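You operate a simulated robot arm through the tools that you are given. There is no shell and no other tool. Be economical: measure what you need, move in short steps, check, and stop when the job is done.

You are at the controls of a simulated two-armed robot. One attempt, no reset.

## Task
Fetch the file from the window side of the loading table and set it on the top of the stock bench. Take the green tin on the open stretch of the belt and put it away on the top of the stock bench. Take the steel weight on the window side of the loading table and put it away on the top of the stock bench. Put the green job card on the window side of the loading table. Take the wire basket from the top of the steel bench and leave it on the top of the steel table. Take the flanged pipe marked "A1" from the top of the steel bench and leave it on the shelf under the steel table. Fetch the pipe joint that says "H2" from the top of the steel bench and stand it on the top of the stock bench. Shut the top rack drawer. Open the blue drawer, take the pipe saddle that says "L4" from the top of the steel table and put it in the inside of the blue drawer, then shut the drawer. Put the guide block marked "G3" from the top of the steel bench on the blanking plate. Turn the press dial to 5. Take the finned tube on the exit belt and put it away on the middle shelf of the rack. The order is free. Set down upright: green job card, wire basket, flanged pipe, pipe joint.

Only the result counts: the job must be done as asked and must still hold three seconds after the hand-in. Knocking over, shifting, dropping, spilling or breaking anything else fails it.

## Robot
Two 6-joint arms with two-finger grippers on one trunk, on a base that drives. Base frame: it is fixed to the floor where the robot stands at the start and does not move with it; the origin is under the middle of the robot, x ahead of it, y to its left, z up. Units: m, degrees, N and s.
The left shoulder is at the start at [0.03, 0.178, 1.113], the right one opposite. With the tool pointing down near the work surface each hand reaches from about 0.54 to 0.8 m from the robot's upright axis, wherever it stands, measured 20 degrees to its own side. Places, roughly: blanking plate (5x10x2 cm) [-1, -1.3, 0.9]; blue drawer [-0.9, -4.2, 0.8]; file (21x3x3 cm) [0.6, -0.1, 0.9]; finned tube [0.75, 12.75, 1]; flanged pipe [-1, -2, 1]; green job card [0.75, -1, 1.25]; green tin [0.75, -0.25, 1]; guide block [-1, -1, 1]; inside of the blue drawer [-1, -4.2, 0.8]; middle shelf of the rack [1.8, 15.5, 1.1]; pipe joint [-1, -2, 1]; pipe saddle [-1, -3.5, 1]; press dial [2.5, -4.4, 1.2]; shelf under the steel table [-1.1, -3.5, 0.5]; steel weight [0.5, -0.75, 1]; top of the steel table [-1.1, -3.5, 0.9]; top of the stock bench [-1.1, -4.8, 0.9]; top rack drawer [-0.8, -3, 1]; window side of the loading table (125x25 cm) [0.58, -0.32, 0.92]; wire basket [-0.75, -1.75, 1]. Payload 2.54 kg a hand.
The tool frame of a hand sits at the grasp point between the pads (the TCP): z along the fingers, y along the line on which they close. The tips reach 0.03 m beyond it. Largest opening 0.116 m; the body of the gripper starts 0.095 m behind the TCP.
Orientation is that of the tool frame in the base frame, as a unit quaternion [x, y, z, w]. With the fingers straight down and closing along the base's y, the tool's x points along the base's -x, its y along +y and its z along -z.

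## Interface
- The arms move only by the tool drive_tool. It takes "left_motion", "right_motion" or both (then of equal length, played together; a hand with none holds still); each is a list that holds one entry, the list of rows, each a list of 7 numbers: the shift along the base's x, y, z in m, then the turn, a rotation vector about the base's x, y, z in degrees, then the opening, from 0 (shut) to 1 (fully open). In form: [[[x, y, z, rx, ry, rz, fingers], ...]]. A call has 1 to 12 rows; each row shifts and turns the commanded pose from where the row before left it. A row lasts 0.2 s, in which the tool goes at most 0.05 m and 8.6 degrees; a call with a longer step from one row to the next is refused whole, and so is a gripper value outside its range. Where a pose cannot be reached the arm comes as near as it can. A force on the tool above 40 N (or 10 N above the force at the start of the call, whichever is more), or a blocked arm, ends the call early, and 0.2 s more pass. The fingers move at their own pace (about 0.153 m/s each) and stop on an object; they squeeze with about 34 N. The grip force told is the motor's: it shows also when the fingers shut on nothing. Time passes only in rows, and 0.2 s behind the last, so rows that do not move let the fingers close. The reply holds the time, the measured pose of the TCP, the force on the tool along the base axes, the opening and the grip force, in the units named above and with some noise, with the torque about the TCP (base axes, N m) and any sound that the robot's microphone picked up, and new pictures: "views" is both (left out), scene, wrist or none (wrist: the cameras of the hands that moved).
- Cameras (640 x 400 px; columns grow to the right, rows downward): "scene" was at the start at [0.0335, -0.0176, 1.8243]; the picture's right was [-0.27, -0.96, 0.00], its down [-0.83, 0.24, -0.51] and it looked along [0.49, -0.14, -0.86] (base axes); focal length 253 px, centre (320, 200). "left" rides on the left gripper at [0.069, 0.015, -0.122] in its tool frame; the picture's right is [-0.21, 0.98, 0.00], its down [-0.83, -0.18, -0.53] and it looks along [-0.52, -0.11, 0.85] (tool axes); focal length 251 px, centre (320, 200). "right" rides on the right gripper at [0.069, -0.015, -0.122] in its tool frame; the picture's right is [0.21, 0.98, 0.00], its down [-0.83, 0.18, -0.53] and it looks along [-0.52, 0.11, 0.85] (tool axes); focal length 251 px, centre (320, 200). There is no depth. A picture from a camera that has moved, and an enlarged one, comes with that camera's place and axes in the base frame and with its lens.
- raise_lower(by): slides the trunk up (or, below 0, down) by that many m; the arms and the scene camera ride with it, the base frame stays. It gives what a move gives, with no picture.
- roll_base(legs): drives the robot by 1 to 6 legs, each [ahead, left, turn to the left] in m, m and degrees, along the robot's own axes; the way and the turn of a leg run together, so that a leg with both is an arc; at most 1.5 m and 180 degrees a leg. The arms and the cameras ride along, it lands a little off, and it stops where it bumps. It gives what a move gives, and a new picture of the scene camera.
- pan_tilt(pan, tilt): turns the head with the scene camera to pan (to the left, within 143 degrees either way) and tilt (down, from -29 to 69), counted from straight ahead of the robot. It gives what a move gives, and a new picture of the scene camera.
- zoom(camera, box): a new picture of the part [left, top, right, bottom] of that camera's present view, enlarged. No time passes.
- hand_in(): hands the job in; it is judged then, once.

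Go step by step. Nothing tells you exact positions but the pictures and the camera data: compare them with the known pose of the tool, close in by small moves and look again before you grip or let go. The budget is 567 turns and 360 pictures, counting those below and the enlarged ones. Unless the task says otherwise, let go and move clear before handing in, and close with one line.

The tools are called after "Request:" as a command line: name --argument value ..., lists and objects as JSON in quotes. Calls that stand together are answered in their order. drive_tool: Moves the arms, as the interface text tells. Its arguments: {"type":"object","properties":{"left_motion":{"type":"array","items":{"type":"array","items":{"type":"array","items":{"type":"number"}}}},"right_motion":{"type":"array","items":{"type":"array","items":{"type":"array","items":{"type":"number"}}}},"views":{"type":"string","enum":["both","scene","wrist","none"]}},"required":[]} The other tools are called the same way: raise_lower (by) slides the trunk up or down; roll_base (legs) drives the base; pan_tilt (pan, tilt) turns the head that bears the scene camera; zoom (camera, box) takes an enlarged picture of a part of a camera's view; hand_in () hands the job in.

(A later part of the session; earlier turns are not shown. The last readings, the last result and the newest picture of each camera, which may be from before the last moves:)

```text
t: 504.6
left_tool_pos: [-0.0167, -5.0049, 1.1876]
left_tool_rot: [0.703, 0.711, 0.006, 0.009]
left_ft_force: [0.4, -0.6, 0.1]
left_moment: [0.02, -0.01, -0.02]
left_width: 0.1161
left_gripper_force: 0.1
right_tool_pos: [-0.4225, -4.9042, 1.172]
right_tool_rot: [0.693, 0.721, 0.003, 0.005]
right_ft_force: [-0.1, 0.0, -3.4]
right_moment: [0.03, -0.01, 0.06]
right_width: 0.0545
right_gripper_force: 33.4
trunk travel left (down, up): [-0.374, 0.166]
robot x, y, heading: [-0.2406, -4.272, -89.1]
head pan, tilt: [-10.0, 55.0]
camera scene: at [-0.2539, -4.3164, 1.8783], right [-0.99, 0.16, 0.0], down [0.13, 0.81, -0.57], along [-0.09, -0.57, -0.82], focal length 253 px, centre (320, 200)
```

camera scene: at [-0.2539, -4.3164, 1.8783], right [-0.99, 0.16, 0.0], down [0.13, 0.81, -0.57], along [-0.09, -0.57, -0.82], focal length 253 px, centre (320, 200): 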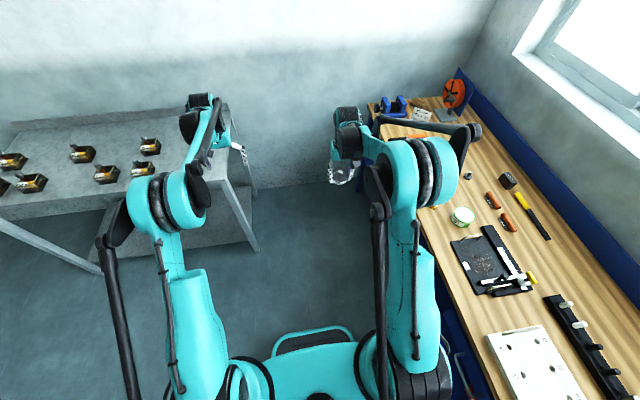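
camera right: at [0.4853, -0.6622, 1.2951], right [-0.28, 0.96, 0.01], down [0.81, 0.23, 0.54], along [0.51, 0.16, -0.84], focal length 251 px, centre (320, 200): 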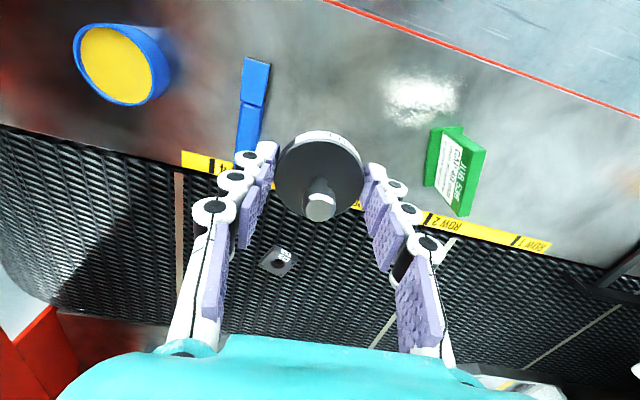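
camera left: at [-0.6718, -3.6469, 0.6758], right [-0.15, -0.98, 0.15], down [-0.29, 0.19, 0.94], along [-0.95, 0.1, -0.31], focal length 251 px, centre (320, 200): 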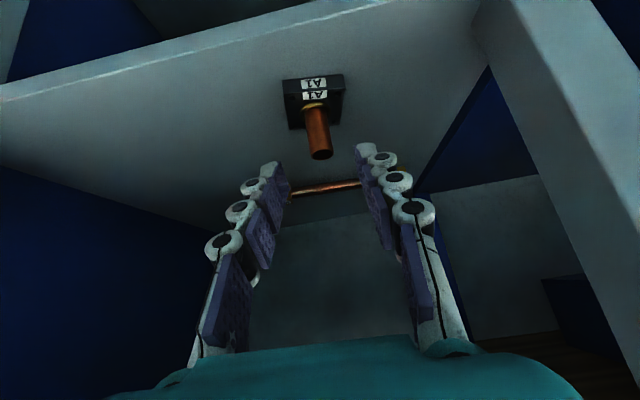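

Request:
roll_base --legs '[[0, 0, -46], [0, 0, -45], [0, 0.35, 0], [0, 0.34, 0]]'

Request:
drive_tool --right_motion '[[[0, 0, -0.03, 0, 0, 0, 0.2], [0, 0, -0.03, 0, 0, 0, 0.2]]]' --views "both"

```text
t: 512.8
left_tool_pos: [-0.974, -5.1764, 1.1903]
left_tool_rot: [1.0, -0.002, -0.002, 0.009]
left_ft_force: [0.8, -0.3, 0.3]
left_moment: [0.03, -0.03, -0.03]
left_width: 0.1159
left_gripper_force: 0.0
right_tool_pos: [-0.8682, -4.7712, 1.17]
right_tool_rot: [1.0, 0.012, -0.002, 0.006]
right_ft_force: [0.6, -0.4, -3.0]
right_moment: [0.03, 0.0, -0.01]
right_width: 0.0545
right_gripper_force: 34.5
trunk travel left (down, up): [-0.374, 0.166]
robot x, y, heading: [-0.2444, -4.9624, 180.0]
head pan, tilt: [-10.0, 55.0]
camera scene: at [-0.2855, -4.9501, 1.8783], right [0.18, 0.98, 0.0], down [0.81, -0.14, -0.57], along [-0.56, 0.1, -0.82], focal length 253 px, centre (320, 200)
```

scene: 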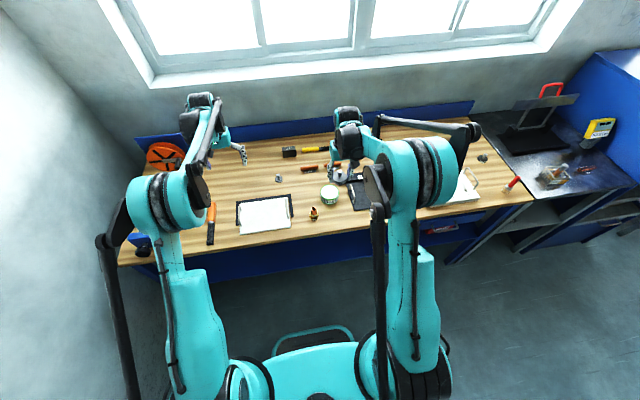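

```text
t: 513.4
left_tool_pos: [-0.9758, -5.1775, 1.1889]
left_tool_rot: [1.0, -0.003, -0.002, 0.009]
left_ft_force: [-0.6, 0.1, 0.3]
left_moment: [0.07, 0.0, -0.01]
left_width: 0.116
left_gripper_force: 0.0
right_tool_pos: [-0.8679, -4.7711, 1.1096]
right_tool_rot: [1.0, 0.011, -0.001, 0.006]
right_ft_force: [-0.4, 0.0, -4.0]
right_moment: [0.04, -0.05, 0.01]
right_width: 0.0546
right_gripper_force: 34.2
trunk travel left (down, up): [-0.374, 0.166]
robot x, y, heading: [-0.2435, -4.9648, 179.8]
head pan, tilt: [-10.0, 55.0]
camera scene: at [-0.2865, -4.9503, 1.8783], right [0.17, 0.98, 0.0], down [0.81, -0.14, -0.57], along [-0.56, 0.1, -0.82], focal length 253 px, centre (320, 200)
camera right: at [-0.7992, -4.7536, 1.2329], right [0.24, -0.97, 0.01], down [-0.82, -0.19, 0.54], along [-0.52, -0.14, -0.84], focal length 251 px, centre (320, 200)
```

scene: 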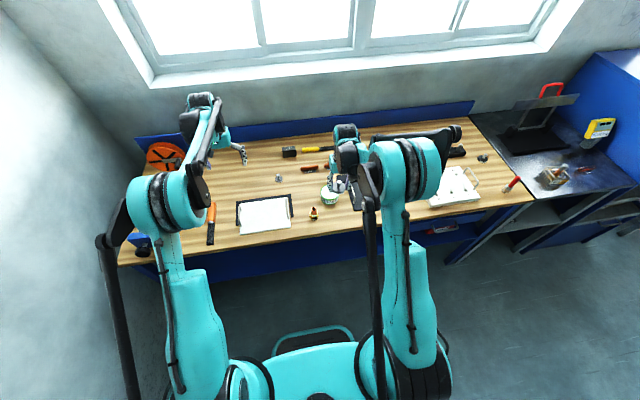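
right: 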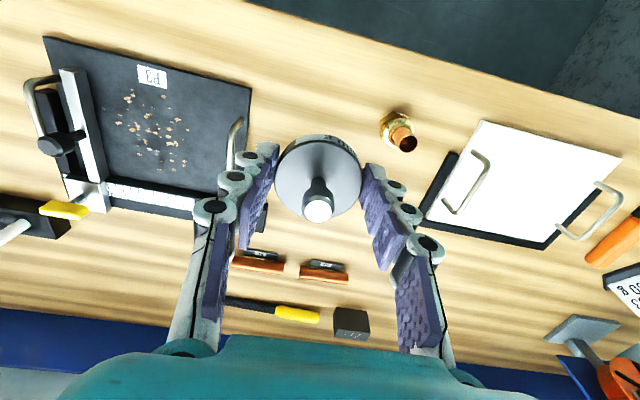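

Request:
drive_tool --right_motion '[[[0.018, -0.003, -0.03, 0, 0, 0, 0.2], [0, 0, -0.04, 0, 0, 0, 0.2], [0, 0, -0.04, 0, 0, 0, 0.2], [0, 0, -0.035, 0, 0, 0, 0.2], [0, 0, -0.01, 0, 0, 0, 0.2], [0, 0, -0.006, 0, 0, 0, 0.2], [0, 0, -0.006, 0, 0, 0, 0.2], [0, 0, -0.005, 0, 0, 0, 0.2], [0, 0, -0.005, 0, 0, 0, 0.2]]]' --views "wrist"

```text
t: 515.4
left_tool_pos: [-0.977, -5.1754, 1.189]
left_tool_rot: [1.0, -0.003, -0.001, 0.009]
left_ft_force: [-0.7, 0.0, 0.0]
left_moment: [-0.02, -0.03, 0.03]
left_width: 0.1161
left_gripper_force: 0.0
right_tool_pos: [-0.8502, -4.7749, 0.9338]
right_tool_rot: [1.0, 0.012, -0.002, 0.006]
right_ft_force: [0.7, 0.4, -3.0]
right_moment: [0.0, -0.02, 0.02]
right_width: 0.0545
right_gripper_force: 34.0
trunk travel left (down, up): [-0.374, 0.166]
robot x, y, heading: [-0.2411, -4.9643, 179.7]
head pan, tilt: [-10.0, 55.0]
camera right: at [-0.7807, -4.7566, 1.0568], right [0.24, -0.97, 0.01], down [-0.82, -0.19, 0.54], along [-0.52, -0.14, -0.84], focal length 251 px, centre (320, 200)
```

right: 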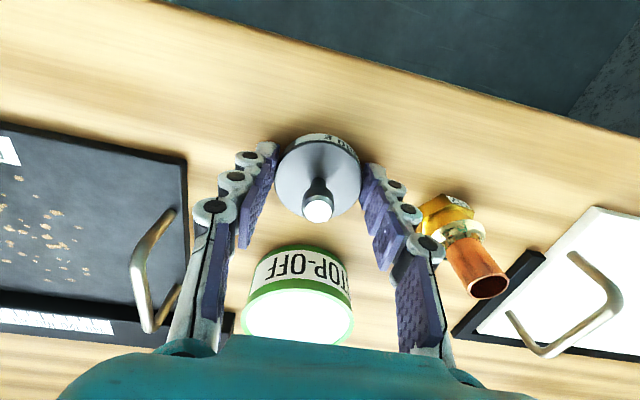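

Request:
drive_tool --right_motion '[[[0, 0, -0.004, 0, 0, 0, 0.2], [0, 0, -0.004, 0, 0, 0, 0.2], [0, 0, -0.004, 0, 0, 0, 0.2], [0, 0, -0.004, 0, 0, 0, 0.2]]]' --views "none"

```text
t: 516.1
left_tool_pos: [-0.9717, -5.1767, 1.1913]
left_tool_rot: [1.0, -0.003, -0.003, 0.008]
left_ft_force: [-0.5, -0.3, 0.1]
left_moment: [-0.03, 0.0, 0.02]
left_width: 0.1161
left_gripper_force: 0.0
right_tool_pos: [-0.8492, -4.7757, 0.929]
right_tool_rot: [1.0, 0.012, -0.003, 0.006]
right_ft_force: [2.7, 0.8, 22.5]
right_moment: [0.43, 0.09, 0.05]
right_width: 0.0544
right_gripper_force: 33.9
trunk travel left (down, up): [-0.374, 0.166]
robot x, y, heading: [-0.241, -4.9653, 179.9]
head pan, tilt: [-10.0, 55.0]
stopped in row 3 (right hand): the force on the tool passed its limit at 49 N (the readings are from after the stop); the commanded pose is now the measured one
```

Request:
drive_tool --right_motion '[[[0, 0, 0.002, 0, 0, 0, 0.6], [0, 0, 0, 0, 0, 0, 0.6], [0, 0, 0.03, 0, 0, 0, 0.6], [0, 0, 0.04, 0, 0, 0, 0.6], [0, 0, 0.04, 0, 0, 0, 0.6], [0, 0, 0.04, 0, 0, 0, 0.6], [0, 0, 0.04, 0, 0, 0, 0.6], [0, 0, 0.04, 0, 0, 0, 0.6]]]' --views "wrist"

```text
t: 517.9
left_tool_pos: [-0.9745, -5.1759, 1.1907]
left_tool_rot: [1.0, -0.003, -0.001, 0.009]
left_ft_force: [0.5, 0.7, 0.1]
left_moment: [0.03, 0.0, -0.03]
left_width: 0.1157
left_gripper_force: 0.2
right_tool_pos: [-0.8491, -4.7742, 1.1592]
right_tool_rot: [1.0, 0.011, -0.003, 0.004]
right_ft_force: [-0.2, -0.3, 0.0]
right_moment: [0.0, 0.03, -0.03]
right_width: 0.0696
right_gripper_force: 0.0
trunk travel left (down, up): [-0.374, 0.166]
robot x, y, heading: [-0.2386, -4.965, 179.8]
head pan, tilt: [-10.0, 55.0]
camera right: at [-0.7795, -4.756, 1.283], right [0.24, -0.97, 0.01], down [-0.82, -0.2, 0.54], along [-0.52, -0.14, -0.84], focal length 251 px, centre (320, 200)
```

right: 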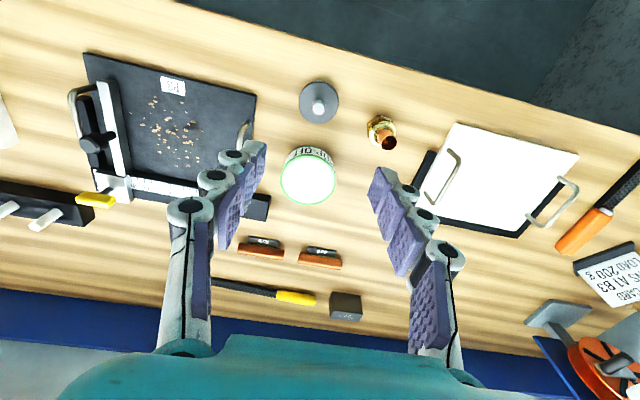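

All four items stand on the stock bench. Next the press dial: backing off, turning around toward +x.

Request:
roll_base --legs '[[-0.35, 0, 0], [0, -0.55, 0], [0, 0, -90], [0, 0, -90]]'

Request:
pan_tilt --pan 0 --tilt 25

```text
t: 519.0
left_tool_pos: [-0.9218, -5.1668, 1.1945]
left_tool_rot: [1.0, -0.006, -0.005, 0.01]
left_ft_force: [1.8, 1.3, -0.3]
left_moment: [-0.03, 0.09, 0.03]
left_width: 0.1161
left_gripper_force: 0.1
right_tool_pos: [-0.7935, -4.7652, 1.1619]
right_tool_rot: [1.0, 0.007, -0.004, 0.006]
right_ft_force: [0.6, 0.2, -0.3]
right_moment: [-0.02, 0.14, 0.02]
right_width: 0.0694
right_gripper_force: 0.1
trunk travel left (down, up): [-0.374, 0.166]
robot x, y, heading: [-0.1898, -4.9618, 179.0]
head pan, tilt: [-10.0, 55.0]
stopped in leg 1: the robot was blocked; the commanded pose is now the measured one
camera scene: at [-0.2265, -4.9462, 1.8786], right [0.19, 0.98, 0.0], down [0.8, -0.15, -0.58], along [-0.57, 0.11, -0.82], focal length 253 px, centre (320, 200)
```

scene: 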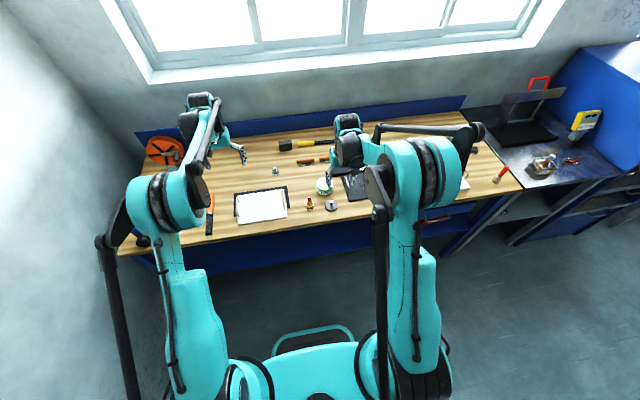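

```text
t: 520.0
left_tool_pos: [-0.9279, -5.1658, 1.1897]
left_tool_rot: [1.0, -0.006, -0.002, 0.01]
left_ft_force: [0.5, 0.5, 0.3]
left_moment: [0.02, 0.02, -0.03]
left_width: 0.116
left_gripper_force: 0.0
right_tool_pos: [-0.7984, -4.7645, 1.1588]
right_tool_rot: [1.0, 0.007, -0.004, 0.006]
right_ft_force: [0.3, 0.1, 2.0]
right_moment: [0.01, 0.03, 0.0]
right_width: 0.0696
right_gripper_force: 0.0
trunk travel left (down, up): [-0.374, 0.166]
robot x, y, heading: [-0.1887, -4.9607, 179.4]
head pan, tilt: [0.0, 25.0]
camera scene: at [-0.2555, -4.9586, 1.9223], right [0.01, 1.0, 0.0], down [0.42, -0.01, -0.91], along [-0.91, 0.01, -0.42], focal length 253 px, centre (320, 200)
```

scene: 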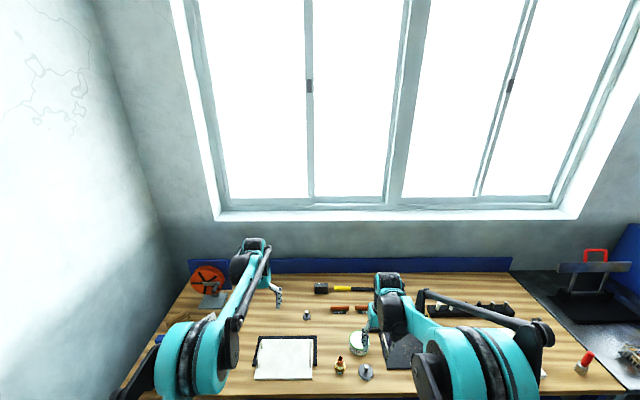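

The base touched the bench behind; I slide right first, then back and turn.

Request:
roll_base --legs '[[0.03, 0, 0.6], [0, -0.55, 0], [-0.25, 0, 0], [0, 0, -90], [0, 0, -90]]'

Request:
pan_tilt --pan -50 --tilt 40

Request:
pan_tilt --pan 0 --tilt 25

```text
t: 532.7
left_tool_pos: [0.7654, -4.2152, 1.1899]
left_tool_rot: [0.012, 1.0, 0.009, 0.002]
left_ft_force: [0.6, -0.3, 0.7]
left_moment: [-0.04, 0.0, -0.04]
left_width: 0.116
left_gripper_force: 0.1
right_tool_pos: [0.6327, -4.615, 1.1589]
right_tool_rot: [-0.003, 1.0, 0.007, 0.003]
right_ft_force: [0.1, -0.2, 0.6]
right_moment: [0.02, 0.02, -0.01]
right_width: 0.0699
right_gripper_force: 0.0
trunk travel left (down, up): [-0.374, 0.166]
robot x, y, heading: [0.0301, -4.4143, -1.2]
head pan, tilt: [0.0, 25.0]
camera scene: at [0.0898, -4.4142, 1.9224], right [-0.02, -1.0, 0.0], down [-0.42, 0.01, -0.91], along [0.91, -0.02, -0.42], focal length 253 px, centre (320, 200)
```

scene: 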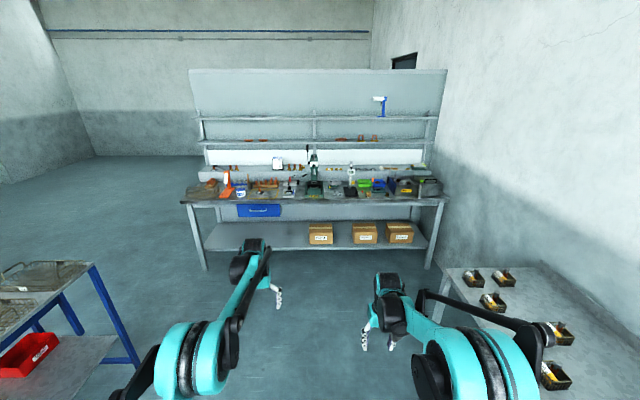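

```text
t: 533.8
left_tool_pos: [0.7658, -4.2147, 1.1883]
left_tool_rot: [0.012, 1.0, 0.009, 0.002]
left_ft_force: [0.9, -0.3, -0.1]
left_moment: [-0.01, -0.01, 0.01]
left_width: 0.1161
left_gripper_force: 0.1
right_tool_pos: [0.634, -4.6132, 1.1593]
right_tool_rot: [-0.004, 1.0, 0.006, 0.003]
right_ft_force: [0.6, 0.0, 0.2]
right_moment: [-0.02, 0.01, -0.02]
right_width: 0.0696
right_gripper_force: 0.2
trunk travel left (down, up): [-0.374, 0.166]
robot x, y, heading: [0.0277, -4.4117, -1.0]
head pan, tilt: [-50.0, 40.0]
camera scene: at [0.051, -4.4783, 1.8991], right [-0.78, -0.63, 0.0], down [-0.4, 0.5, -0.77], along [0.48, -0.6, -0.64], focal length 253 px, centre (320, 200)
```

scene: 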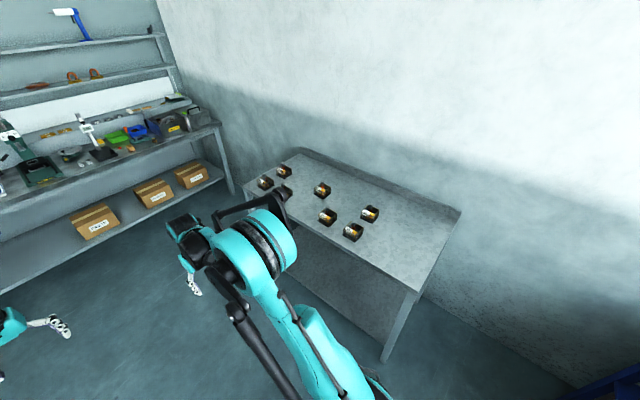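

```text
t: 535.0
left_tool_pos: [0.7656, -4.2146, 1.189]
left_tool_rot: [0.011, 1.0, 0.01, 0.002]
left_ft_force: [-0.2, 0.3, -0.4]
left_moment: [-0.01, 0.01, 0.0]
left_width: 0.1158
left_gripper_force: 0.2
right_tool_pos: [0.6342, -4.6143, 1.1582]
right_tool_rot: [-0.002, 1.0, 0.006, 0.003]
right_ft_force: [-0.2, 0.1, 1.4]
right_moment: [-0.01, 0.0, 0.01]
right_width: 0.0697
right_gripper_force: 0.0
trunk travel left (down, up): [-0.374, 0.166]
robot x, y, heading: [0.0295, -4.414, -1.2]
head pan, tilt: [0.0, 25.0]
camera scene: at [0.0898, -4.4142, 1.9223], right [-0.02, -1.0, 0.0], down [-0.42, 0.01, -0.91], along [0.91, -0.02, -0.42], focal length 253 px, centre (320, 200)
```

scene: 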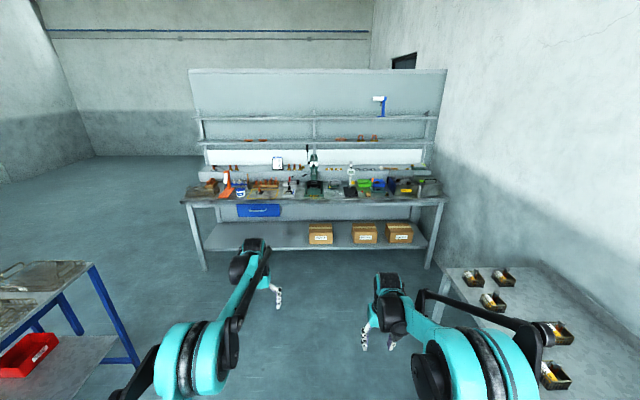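

Request:
zoom --camera "scene" --box '[250, 130, 380, 215]'

Request:
roll_base --legs '[[1.1, 0, 1]]'

Request:
pan_tilt --pan 0 --tilt 35

```text
4.71 times, centred on (315, 172) of scene
camera zoom: at [0.0898, -4.4142, 1.9223], right [-0.02, -1.0, 0.0], down [-0.42, 0.01, -0.91], along [0.91, -0.02, -0.42], focal length 1190 px, centre (344, 329)
```

zoom: 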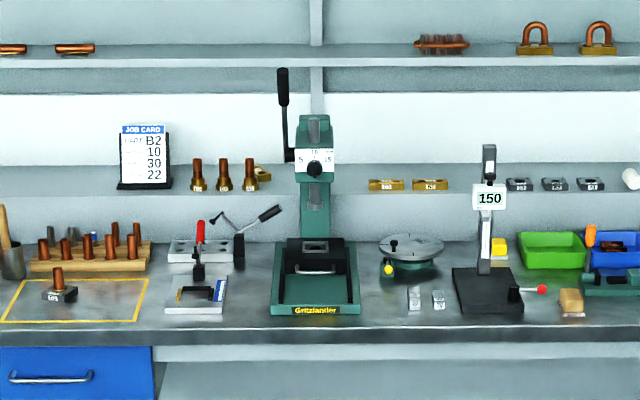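

```text
t: 540.7
left_tool_pos: [1.8655, -4.2184, 1.1896]
left_tool_rot: [0.003, 1.0, 0.01, 0.002]
left_ft_force: [0.2, -0.4, 1.0]
left_moment: [-0.02, 0.01, 0.05]
left_width: 0.1162
left_gripper_force: 0.1
right_tool_pos: [1.7397, -4.621, 1.1591]
right_tool_rot: [-0.011, 1.0, 0.006, 0.003]
right_ft_force: [0.6, 0.2, -0.1]
right_moment: [-0.03, -0.01, -0.03]
right_width: 0.0693
right_gripper_force: 0.2
trunk travel left (down, up): [-0.374, 0.166]
robot x, y, heading: [1.134, -4.4296, -0.5]
head pan, tilt: [0.0, 25.0]
camera scene: at [1.1929, -4.4283, 1.9224], right [-0.01, -1.0, 0.0], down [-0.42, 0.0, -0.91], along [0.91, -0.01, -0.42], focal length 253 px, centre (320, 200)
```

scene: 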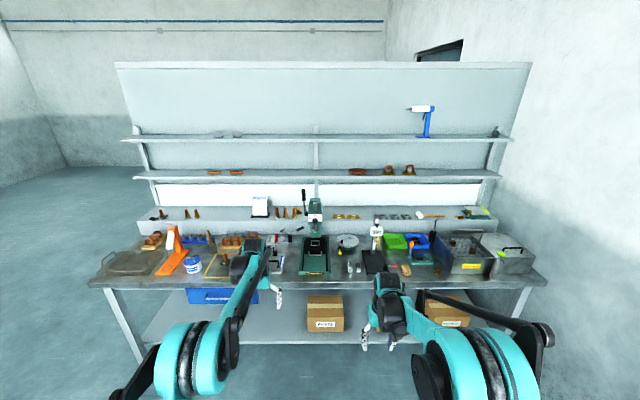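

```text
t: 541.4
left_tool_pos: [1.8671, -4.219, 1.1882]
left_tool_rot: [0.003, 1.0, 0.009, 0.002]
left_ft_force: [-0.3, -0.7, 0.4]
left_moment: [-0.02, -0.01, -0.02]
left_width: 0.1164
left_gripper_force: 0.1
right_tool_pos: [1.7395, -4.6204, 1.1594]
right_tool_rot: [-0.01, 1.0, 0.006, 0.004]
right_ft_force: [0.5, -0.1, -0.6]
right_moment: [0.02, 0.0, 0.0]
right_width: 0.0696
right_gripper_force: 0.1
trunk travel left (down, up): [-0.374, 0.166]
robot x, y, heading: [1.1306, -4.4257, -0.3]
head pan, tilt: [0.0, 35.0]
camera scene: at [1.1887, -4.4283, 1.9066], right [-0.01, -1.0, 0.0], down [-0.57, 0.0, -0.82], along [0.82, -0.01, -0.57], focal length 253 px, centre (320, 200)
```

scene: 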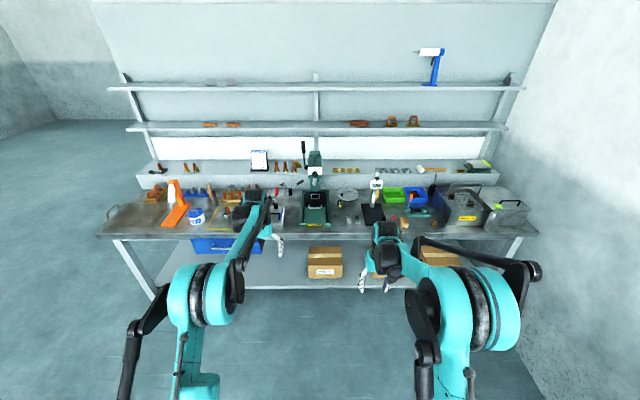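

Request:
zoom --camera "scene" --box '[295, 135, 335, 230]'

Request:
zoom --camera "scene" --box '[303, 150, 327, 180]'

```text
4.21 times, centred on (315, 182) of scene
camera zoom: at [1.1887, -4.4283, 1.9066], right [-0.01, -1.0, 0.0], down [-0.57, 0.0, -0.82], along [0.82, -0.01, -0.57], focal length 1065 px, centre (341, 274)
```

zoom: 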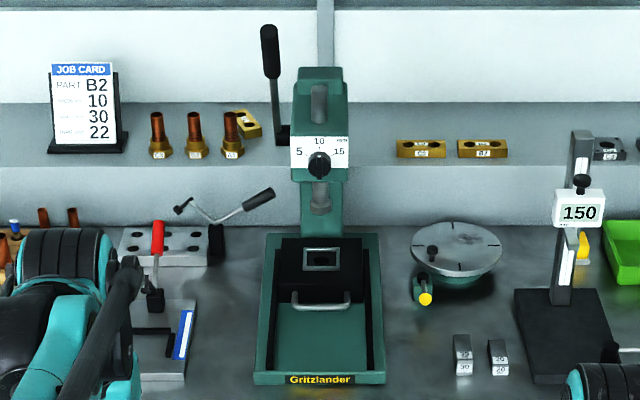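

```text
13.33 times, centred on (315, 165) of scene
camera zoom: at [1.1887, -4.4283, 1.9066], right [-0.01, -1.0, 0.0], down [-0.57, 0.0, -0.82], along [0.82, -0.01, -0.57], focal length 3372 px, centre (387, 667)
```

zoom: 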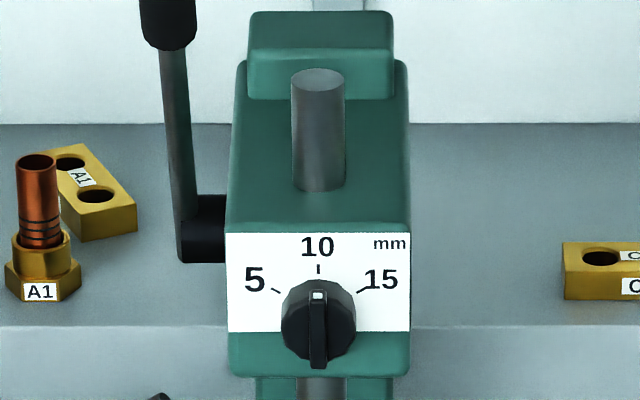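

The dial points at 10 now; 5 is about 60° counter-clockwise. Driving nearer and levelling the right hand forward.

Request:
roll_base --legs '[[0, 0.2, 0], [0.35, 0, 0]]'

Request:
drive_tool --right_motion '[[[0, 0, 0, 0, -8, 0, 0.4], [0, 0, 0, 0, -8, 0, 0.4], [0, 0, 0, 0, -8, 0, 0.4], [0, 0, 0, 0, -8, 0, 0.4], [0, 0, 0, 0, -8, 0, 0.4], [0, 0, 0, 0, -8, 0, 0.4], [0, 0, 0, 0, -8, 0, 0.4], [0, 0, 0, 0, -8, 0, 0.4], [0, 0, 0, 0, -8, 0, 0.4], [0, 0, 0, 0, -8, 0, 0.4], [0, 0, 0, 0, -8, 0, 0.4]]]' --views "both"

```text
t: 544.9
left_tool_pos: [2.22, -4.0185, 1.189]
left_tool_rot: [0.003, 1.0, 0.009, 0.002]
left_ft_force: [0.0, 0.1, 0.1]
left_moment: [-0.01, -0.01, -0.06]
left_width: 0.116
left_gripper_force: 0.0
right_tool_pos: [2.0938, -4.4205, 1.1581]
right_tool_rot: [-0.012, 1.0, 0.006, 0.004]
right_ft_force: [0.2, -0.2, 0.5]
right_moment: [-0.03, 0.02, -0.02]
right_width: 0.0694
right_gripper_force: 0.1
trunk travel left (down, up): [-0.374, 0.166]
robot x, y, heading: [1.4847, -4.2321, -0.1]
head pan, tilt: [0.0, 35.0]
camera scene: at [1.5434, -4.2297, 1.9066], right [0.0, -1.0, 0.0], down [-0.57, 0.0, -0.82], along [0.82, 0.0, -0.57], focal length 253 px, centre (320, 200)
```

scene: 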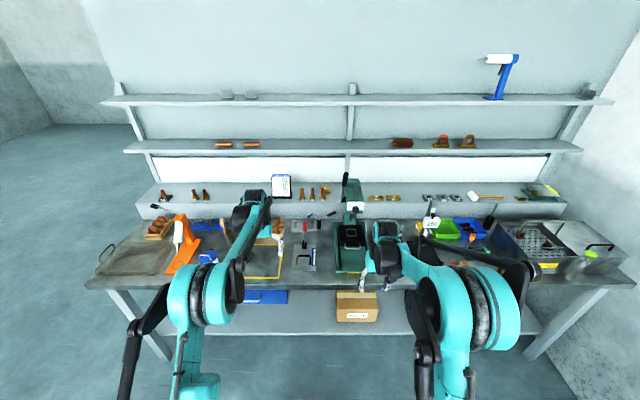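

```text
t: 547.3
left_tool_pos: [2.2214, -4.0173, 1.1894]
left_tool_rot: [0.003, 1.0, 0.009, 0.002]
left_ft_force: [0.0, -0.2, -0.4]
left_moment: [-0.05, 0.01, -0.01]
left_width: 0.1161
left_gripper_force: 0.2
right_tool_pos: [2.1694, -4.4222, 1.2572]
right_tool_rot: [-0.015, 0.73, -0.001, 0.684]
right_ft_force: [-0.2, -0.6, 0.1]
right_moment: [0.0, 0.02, 0.0]
right_width: 0.0466
right_gripper_force: 0.1
right hand out of reach, approached as far as the arm can: row 7, 8, 9, 10, 11
trunk travel left (down, up): [-0.374, 0.166]
robot x, y, heading: [1.4853, -4.2327, -0.3]
head pan, tilt: [0.0, 35.0]
camera scene: at [1.5436, -4.2297, 1.9066], right [0.0, -1.0, 0.0], down [-0.57, 0.0, -0.82], along [0.82, 0.0, -0.57], focal length 253 px, centre (320, 200)
camera right: at [2.043, -4.4414, 1.1987], right [-0.03, 0.97, -0.24], down [-0.48, 0.19, 0.86], along [0.88, 0.14, 0.46], focal length 251 px, centre (320, 200)
```

scene: 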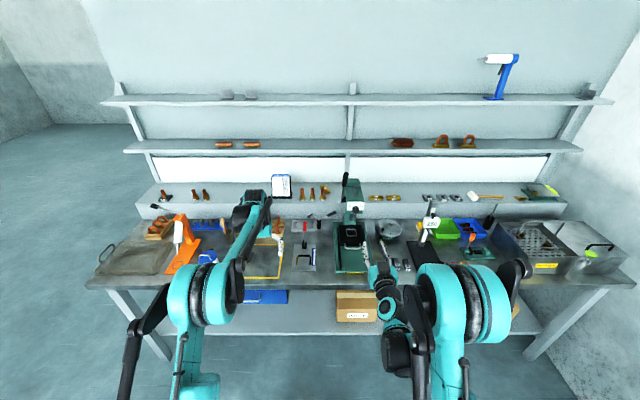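
right: 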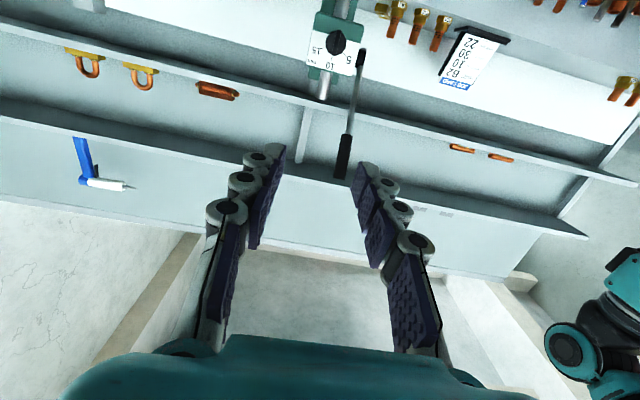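

Request:
zoom --camera "scene" --box '[335, 170, 375, 230]'

Request:
zoom --camera "right" --box '[297, 10, 377, 70]'

```text
6.67 times, centred on (355, 200) of scene
camera zoom: at [1.5436, -4.2297, 1.9066], right [0.0, -1.0, 0.0], down [-0.57, 0.0, -0.82], along [0.82, 0.0, -0.57], focal length 1686 px, centre (87, 200)
```

zoom: 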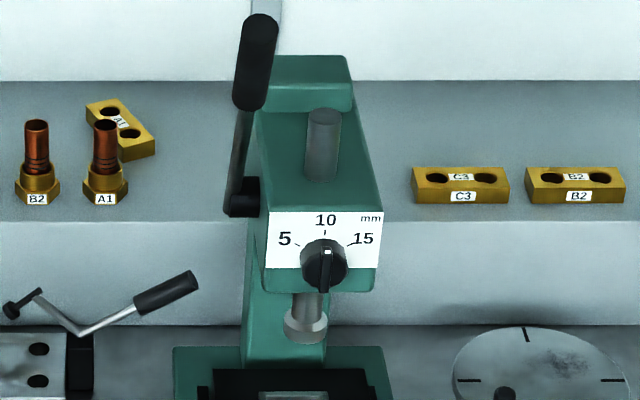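

```text
6.67 times, centred on (337, 40) of right
camera zoom: at [2.043, -4.4414, 1.1987], right [-0.03, 0.97, -0.24], down [-0.48, 0.19, 0.86], along [0.88, 0.14, 0.46], focal length 1676 px, centre (207, 1267)
```

zoom: 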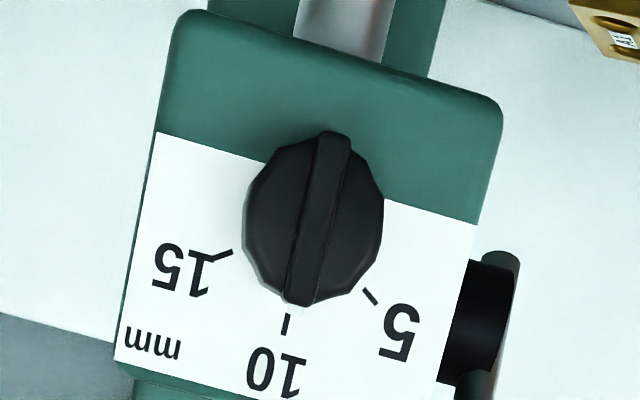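

Knob is at about (2.543, -4.406, 1.157). Lining the level hand up in front of it.

Request:
drive_tool --right_motion '[[[0.04, 0.005, -0.025, 0, 0, 0, 0.45], [0.04, 0.005, -0.025, 0, 0, 0, 0.45], [0.03, 0.005, -0.025, 0, 0, 0, 0.45], [0.02, 0, -0.025, 0, 0, 0, 0.45], [0, 0, 0, 0, 0, 0, 0.45]]]' --views "none"

Request:
roll_base --legs '[[0.12, 0, 0]]'

Request:
drive_tool --right_motion '[[[0, 0, 0, 0, 0, 0, 0.45]]]' --views "wrist"

```text
t: 548.5
left_tool_pos: [2.2186, -4.018, 1.1899]
left_tool_rot: [0.002, 1.0, 0.01, 0.001]
left_ft_force: [0.7, 0.0, 0.5]
left_moment: [0.01, -0.04, 0.02]
left_width: 0.1163
left_gripper_force: 0.0
right_tool_pos: [2.2972, -4.4076, 1.1571]
right_tool_rot: [-0.013, 0.717, -0.003, 0.697]
right_ft_force: [-0.6, -0.1, 0.7]
right_moment: [0.03, 0.01, -0.05]
right_width: 0.052
right_gripper_force: 0.1
trunk travel left (down, up): [-0.374, 0.166]
robot x, y, heading: [1.4873, -4.2325, -0.1]
head pan, tilt: [0.0, 35.0]
```

```text
t: 549.7
left_tool_pos: [2.3401, -4.0191, 1.1893]
left_tool_rot: [0.002, 1.0, 0.009, 0.002]
left_ft_force: [-0.8, 1.0, 0.3]
left_moment: [0.01, 0.03, -0.01]
left_width: 0.116
left_gripper_force: 0.0
right_tool_pos: [2.418, -4.409, 1.1573]
right_tool_rot: [-0.012, 0.717, -0.003, 0.697]
right_ft_force: [0.1, 1.4, -0.5]
right_moment: [-0.03, -0.01, -0.03]
right_width: 0.0523
right_gripper_force: 0.0
trunk travel left (down, up): [-0.374, 0.166]
robot x, y, heading: [1.6043, -4.2301, -0.1]
head pan, tilt: [0.0, 35.0]
camera scene: at [1.6629, -4.2302, 1.9066], right [0.0, -1.0, 0.0], down [-0.57, 0.0, -0.82], along [0.82, 0.0, -0.57], focal length 253 px, centre (320, 200)
```

scene: 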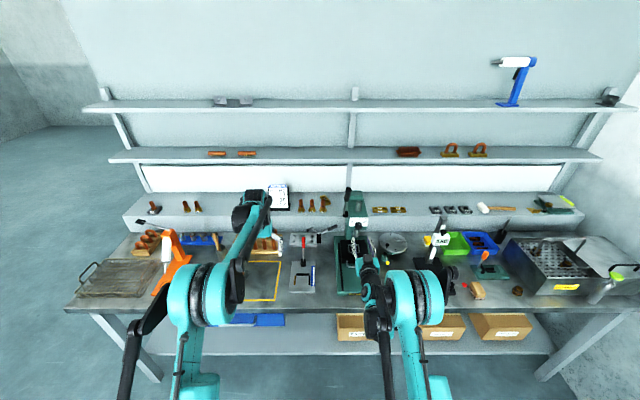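

```text
t: 550.1
left_tool_pos: [2.3384, -4.0182, 1.191]
left_tool_rot: [0.002, 1.0, 0.009, 0.003]
left_ft_force: [0.2, 0.3, -0.2]
left_moment: [0.0, -0.05, -0.02]
left_width: 0.1157
left_gripper_force: 0.1
right_tool_pos: [2.4171, -4.4084, 1.1584]
right_tool_rot: [-0.012, 0.717, -0.004, 0.697]
right_ft_force: [0.1, -0.4, 1.3]
right_moment: [0.0, 0.01, 0.01]
right_width: 0.0521
right_gripper_force: 0.0
trunk travel left (down, up): [-0.374, 0.166]
robot x, y, heading: [1.6081, -4.2358, -0.0]
head pan, tilt: [0.0, 35.0]
camera right: at [2.2932, -4.4264, 1.0945], right [-0.02, 0.97, -0.24], down [-0.51, 0.19, 0.84], along [0.86, 0.14, 0.5], focal length 251 px, centre (320, 200)
```

right: 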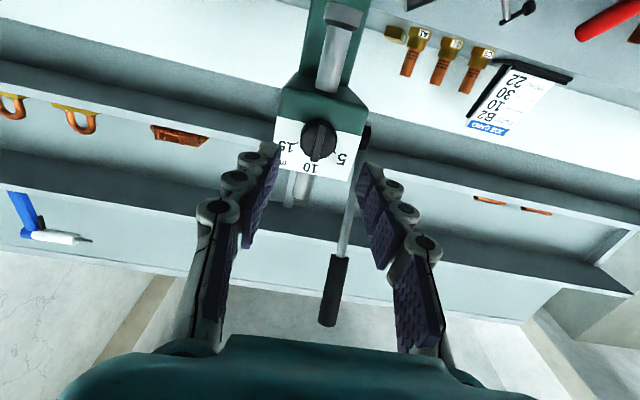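

Request:
drive_tool --right_motion '[[[0.03, 0, 0.004, 0, -1.5, 0, 0.45], [0.03, 0, 0.004, 0, 0, 0, 0.45], [0, 0, 0, 0, 0, 0, 0.45]]]' --views "wrist"

```text
t: 550.9
left_tool_pos: [2.3381, -4.0183, 1.1904]
left_tool_rot: [0.003, 1.0, 0.01, 0.002]
left_ft_force: [0.0, 0.2, 0.1]
left_moment: [0.02, 0.01, 0.01]
left_width: 0.1159
left_gripper_force: 0.1
right_tool_pos: [2.4727, -4.4075, 1.1649]
right_tool_rot: [-0.012, 0.708, -0.004, 0.706]
right_ft_force: [-0.2, 1.1, 0.6]
right_moment: [0.01, -0.03, 0.03]
right_width: 0.0521
right_gripper_force: 0.1
right hand out of reach, approached as far as the arm can: row 1
trunk travel left (down, up): [-0.374, 0.166]
robot x, y, heading: [1.6064, -4.2299, -0.4]
head pan, tilt: [0.0, 35.0]
camera right: at [2.3515, -4.426, 1.098], right [-0.01, 0.97, -0.24], down [-0.53, 0.19, 0.82], along [0.85, 0.14, 0.52], focal length 251 px, centre (320, 200)
```

right: 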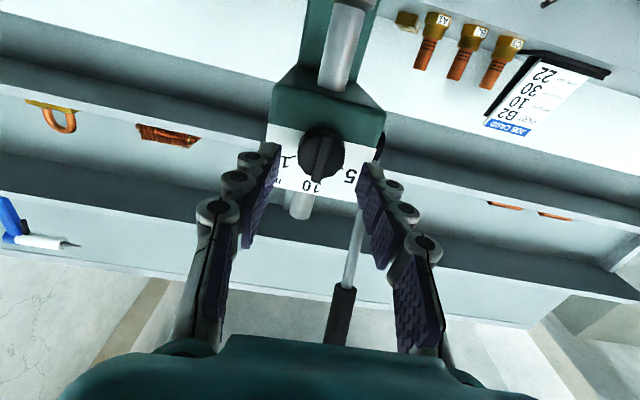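

Request:
drive_tool --right_motion '[[[0, 0, 0.005, 0, 0, 0, 0.45], [0, 0, 0, 0, 0, 0, 0.45]]]' --views "none"

Request:
roll_base --legs '[[0.035, 0, 0]]'

Request:
drive_tool --right_motion '[[[0, 0, 0, 0, 0, 0, 0.45]]]' --views "wrist"

```text
t: 551.5
left_tool_pos: [2.3383, -4.0192, 1.1899]
left_tool_rot: [0.003, 1.0, 0.01, 0.002]
left_ft_force: [0.2, 0.5, -0.3]
left_moment: [0.01, 0.0, 0.03]
left_width: 0.116
left_gripper_force: 0.0
right_tool_pos: [2.4743, -4.4074, 1.1697]
right_tool_rot: [-0.012, 0.708, -0.005, 0.706]
right_ft_force: [0.0, -0.2, 0.1]
right_moment: [0.01, 0.0, 0.02]
right_width: 0.0524
right_gripper_force: 0.1
trunk travel left (down, up): [-0.374, 0.166]
robot x, y, heading: [1.6035, -4.2288, -0.2]
head pan, tilt: [0.0, 35.0]
```

```text
t: 552.5
left_tool_pos: [2.3715, -4.0185, 1.191]
left_tool_rot: [0.002, 1.0, 0.009, 0.002]
left_ft_force: [0.2, -0.1, -0.6]
left_moment: [0.05, 0.01, 0.02]
left_width: 0.1162
left_gripper_force: 0.0
right_tool_pos: [2.5016, -4.4067, 1.1715]
right_tool_rot: [-0.012, 0.707, -0.003, 0.707]
right_ft_force: [-5.4, 2.7, 7.9]
right_moment: [0.02, -0.13, -0.26]
right_width: 0.0327
right_gripper_force: 44.7
trunk travel left (down, up): [-0.374, 0.166]
robot x, y, heading: [1.6338, -4.2306, -0.3]
head pan, tilt: [0.0, 35.0]
stopped in leg 1: the force on the tool passed its limit at 116 N (the readings are from after the stop); the commanded pose is now the measured one
camera scene: at [1.6922, -4.2298, 1.9068], right [0.0, -1.0, 0.0], down [-0.57, 0.0, -0.82], along [0.82, 0.0, -0.57], focal length 253 px, centre (320, 200)
```

scene: 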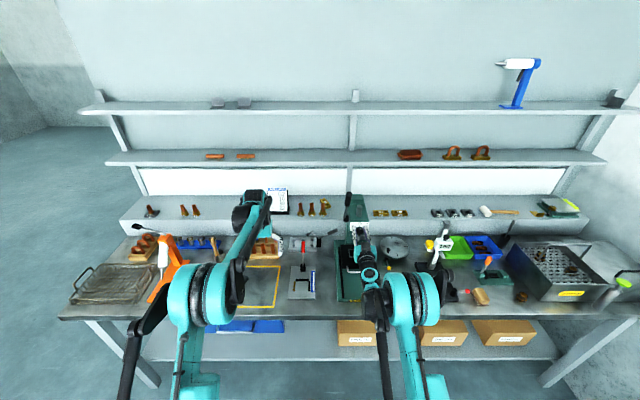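

```text
t: 552.9
left_tool_pos: [2.3711, -4.0198, 1.1896]
left_tool_rot: [0.002, 1.0, 0.009, 0.003]
left_ft_force: [0.0, 0.8, 0.5]
left_moment: [-0.04, -0.04, 0.02]
left_width: 0.1159
left_gripper_force: 0.1
right_tool_pos: [2.502, -4.4075, 1.17]
right_tool_rot: [-0.01, 0.708, -0.005, 0.706]
right_ft_force: [-2.0, 1.8, -0.3]
right_moment: [-0.06, -0.06, 0.01]
right_width: 0.0521
right_gripper_force: 0.0
trunk travel left (down, up): [-0.374, 0.166]
robot x, y, heading: [1.6391, -4.229, -0.1]
head pan, tilt: [0.0, 35.0]
camera right: at [2.3812, -4.4265, 1.1037], right [-0.01, 0.97, -0.24], down [-0.53, 0.2, 0.82], along [0.85, 0.13, 0.52], focal length 251 px, centre (320, 200)
```

right: 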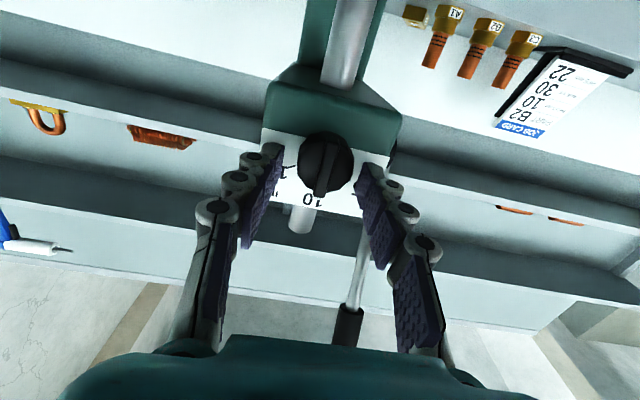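

The fingertips touch the face plate, with the knob between them. Easing back 3 mm and gripping the knob.

Request:
drive_tool --right_motion '[[[-0.003, 0.003, 0, 0, 0, 0, 0.45], [0, 0, 0, 0, 0, 0, 0.2], [0, 0, 0, 0, 0, 0, 0.1], [0, 0, 0, 0, 0, 0, 0.1]]]' --views "wrist"

```text
t: 553.9
left_tool_pos: [2.3737, -4.0201, 1.1889]
left_tool_rot: [0.002, 1.0, 0.01, 0.002]
left_ft_force: [0.0, 0.3, 0.2]
left_moment: [0.03, 0.0, 0.02]
left_width: 0.1157
left_gripper_force: 0.1
right_tool_pos: [2.5003, -4.4074, 1.17]
right_tool_rot: [-0.01, 0.708, -0.006, 0.706]
right_ft_force: [6.0, -7.6, 6.1]
right_moment: [-0.06, -0.26, -0.34]
right_width: 0.0327
right_gripper_force: 44.6
trunk travel left (down, up): [-0.374, 0.166]
robot x, y, heading: [1.6393, -4.2319, -0.3]
head pan, tilt: [0.0, 35.0]
camera right: at [2.3791, -4.4249, 1.1034], right [-0.01, 0.97, -0.24], down [-0.53, 0.2, 0.82], along [0.85, 0.13, 0.52], focal length 251 px, centre (320, 200)
```

right: 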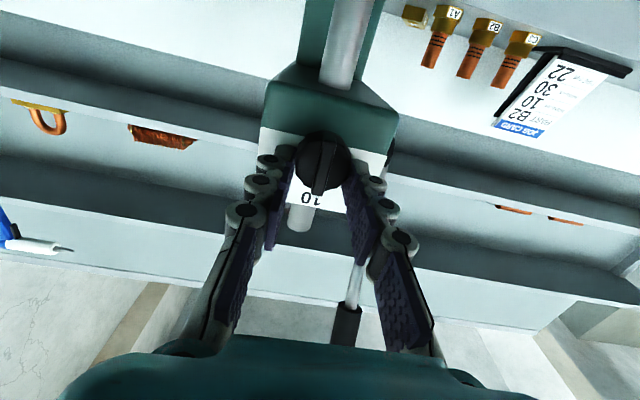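

Request:
drive_tool --right_motion '[[[0, 0, 0, -7.5, 0, 0, 0.1], [0, 0, 0, -7.5, 0, 0, 0.1], [0, 0, 0, -7.5, 0, 0, 0.1], [0, 0, 0, -7.5, 0, 0, 0.1]]]' --views "wrist"

```text
t: 554.9
left_tool_pos: [2.3724, -4.0186, 1.1894]
left_tool_rot: [0.004, 1.0, 0.01, 0.002]
left_ft_force: [-0.3, 0.0, -0.4]
left_moment: [0.01, 0.02, 0.0]
left_width: 0.116
left_gripper_force: 0.1
right_tool_pos: [2.5009, -4.4034, 1.169]
right_tool_rot: [-0.196, 0.683, -0.188, 0.678]
right_ft_force: [1.1, 1.5, -1.0]
right_moment: [0.03, -0.06, 0.0]
right_width: 0.0328
right_gripper_force: 44.9
trunk travel left (down, up): [-0.374, 0.166]
robot x, y, heading: [1.6359, -4.23, -0.3]
head pan, tilt: [0.0, 35.0]
camera right: at [2.3791, -4.4536, 1.121], right [-0.01, 0.72, -0.69], down [-0.53, 0.58, 0.61], along [0.85, 0.38, 0.38], focal length 251 px, centre (320, 200)
```

right: 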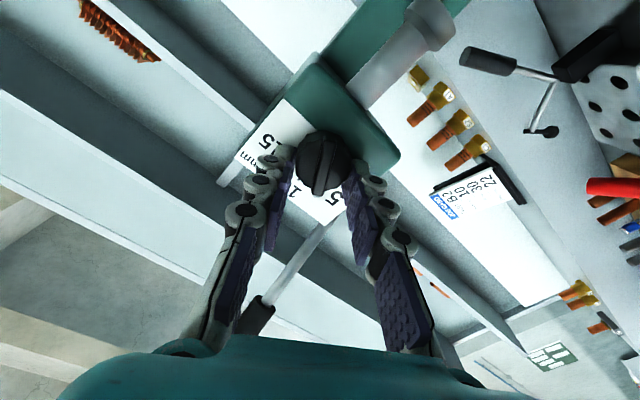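

The knob turns along. Continuing another 30°.

Request:
drive_tool --right_motion '[[[0, 0, 0, -7.5, 0, 0, 0.1], [0, 0, 0, -7.5, 0, 0, 0.1], [0, 0, 0, -7.5, 0, 0, 0.1], [0, 0, 0, -7.5, 0, 0, 0.1], [0, 0, 0, 0, 0, 0, 0.1]]]' --views "wrist"

Request:
zoom --camera "right" --box '[250, 80, 410, 240]'

```text
t: 555.8
left_tool_pos: [2.3731, -4.0178, 1.1891]
left_tool_rot: [0.002, 1.0, 0.01, 0.002]
left_ft_force: [-1.1, -0.5, -0.2]
left_moment: [0.05, 0.01, 0.0]
left_width: 0.116
left_gripper_force: 0.2
right_tool_pos: [2.5008, -4.4009, 1.1663]
right_tool_rot: [-0.342, 0.626, -0.331, 0.618]
right_ft_force: [1.2, 4.8, -6.7]
right_moment: [0.02, 0.17, -0.1]
right_width: 0.033
right_gripper_force: 44.7
trunk travel left (down, up): [-0.374, 0.166]
robot x, y, heading: [1.6384, -4.2305, -0.5]
head pan, tilt: [0.0, 35.0]
stopped in row 4 (right hand): the force on the tool passed its limit at 44 N (the readings are from after the stop); the commanded pose is now the measured one
camera right: at [2.3792, -4.468, 1.1457], right [-0.02, 0.36, -0.93], down [-0.54, 0.79, 0.31], along [0.84, 0.51, 0.17], focal length 251 px, centre (320, 200)
```

right: 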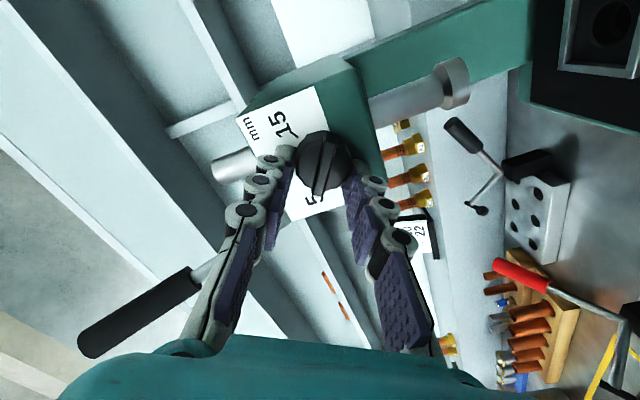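

```text
2.50 times, centred on (330, 160) of right
camera zoom: at [2.3792, -4.468, 1.1457], right [-0.02, 0.36, -0.93], down [-0.54, 0.79, 0.31], along [0.84, 0.51, 0.17], focal length 629 px, centre (295, 300)
```

zoom: 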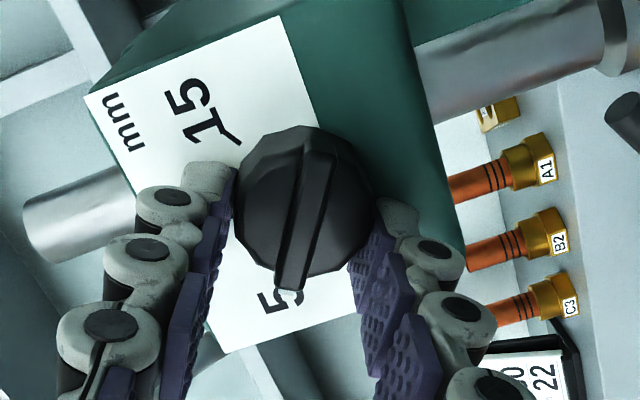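

The knob's ridge points at 5. Releasing and backing off to check.

Request:
drive_tool --right_motion '[[[0, 0, 0, 0, 0, 0, 0.5], [0, 0, 0, 0, 0, 0, 0.5], [-0.04, 0, 0, 0, 0, 0, 0.5], [-0.045, 0, 0, 0, 0, 0, 0.5], [-0.045, 0, 0, 0, 0, 0, 0.5], [-0.04, -0.02, 0, 0, 0, 0, 0.5], [0, -0.045, 0, 0, 0, 0, 0.5], [0, -0.045, 0, 0, 0, 0, 0.5]]]' --views "scene"

Request:
zoom --camera "scene" --box '[335, 205, 380, 260]'

```text
t: 557.6
left_tool_pos: [2.3716, -4.0185, 1.1902]
left_tool_rot: [0.004, 1.0, 0.009, 0.003]
left_ft_force: [0.4, 0.4, 0.6]
left_moment: [0.03, -0.01, -0.03]
left_width: 0.116
left_gripper_force: 0.1
right_tool_pos: [2.3845, -4.5069, 1.1924]
right_tool_rot: [-0.342, 0.625, -0.332, 0.618]
right_ft_force: [0.5, 0.7, 0.0]
right_moment: [-0.01, -0.03, -0.01]
right_width: 0.0578
right_gripper_force: 0.0
right hand out of reach, approached as far as the arm can: row 5, 6
trunk travel left (down, up): [-0.374, 0.166]
robot x, y, heading: [1.6368, -4.2287, -0.1]
head pan, tilt: [0.0, 35.0]
camera scene: at [1.6944, -4.2313, 1.9066], right [0.0, -1.0, 0.0], down [-0.57, 0.0, -0.82], along [0.82, 0.0, -0.57], focal length 253 px, centre (320, 200)
```

scene: 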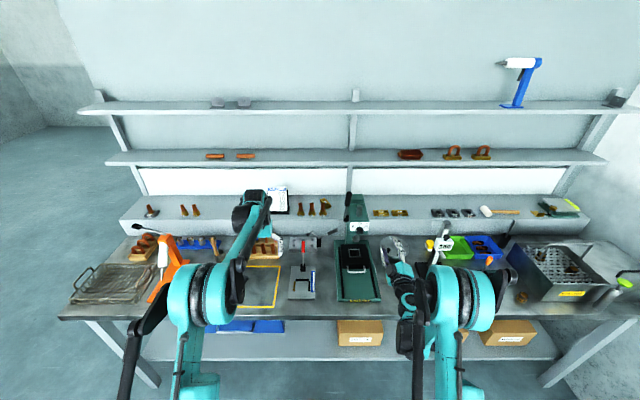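

```text
7.27 times, centred on (358, 232) of scene
camera zoom: at [1.6944, -4.2313, 1.9066], right [0.0, -1.0, 0.0], down [-0.57, 0.0, -0.82], along [0.82, 0.0, -0.57], focal length 1840 px, centre (47, -36)
```

zoom: 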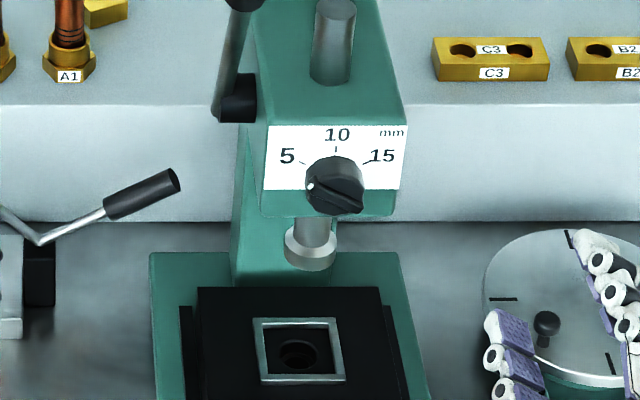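

Request:
zoom --camera "scene" --box '[348, 216, 372, 240]'

```text
16.00 times, centred on (360, 228) of scene
camera zoom: at [1.6944, -4.2313, 1.9066], right [0.0, -1.0, 0.0], down [-0.57, 0.0, -0.82], along [0.82, 0.0, -0.57], focal length 4047 px, centre (-320, -248)
```

zoom: 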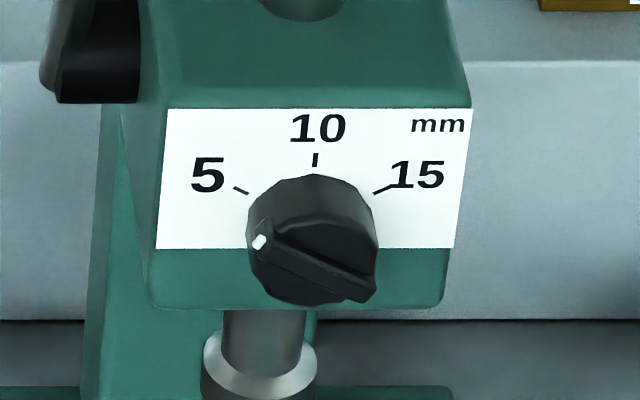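

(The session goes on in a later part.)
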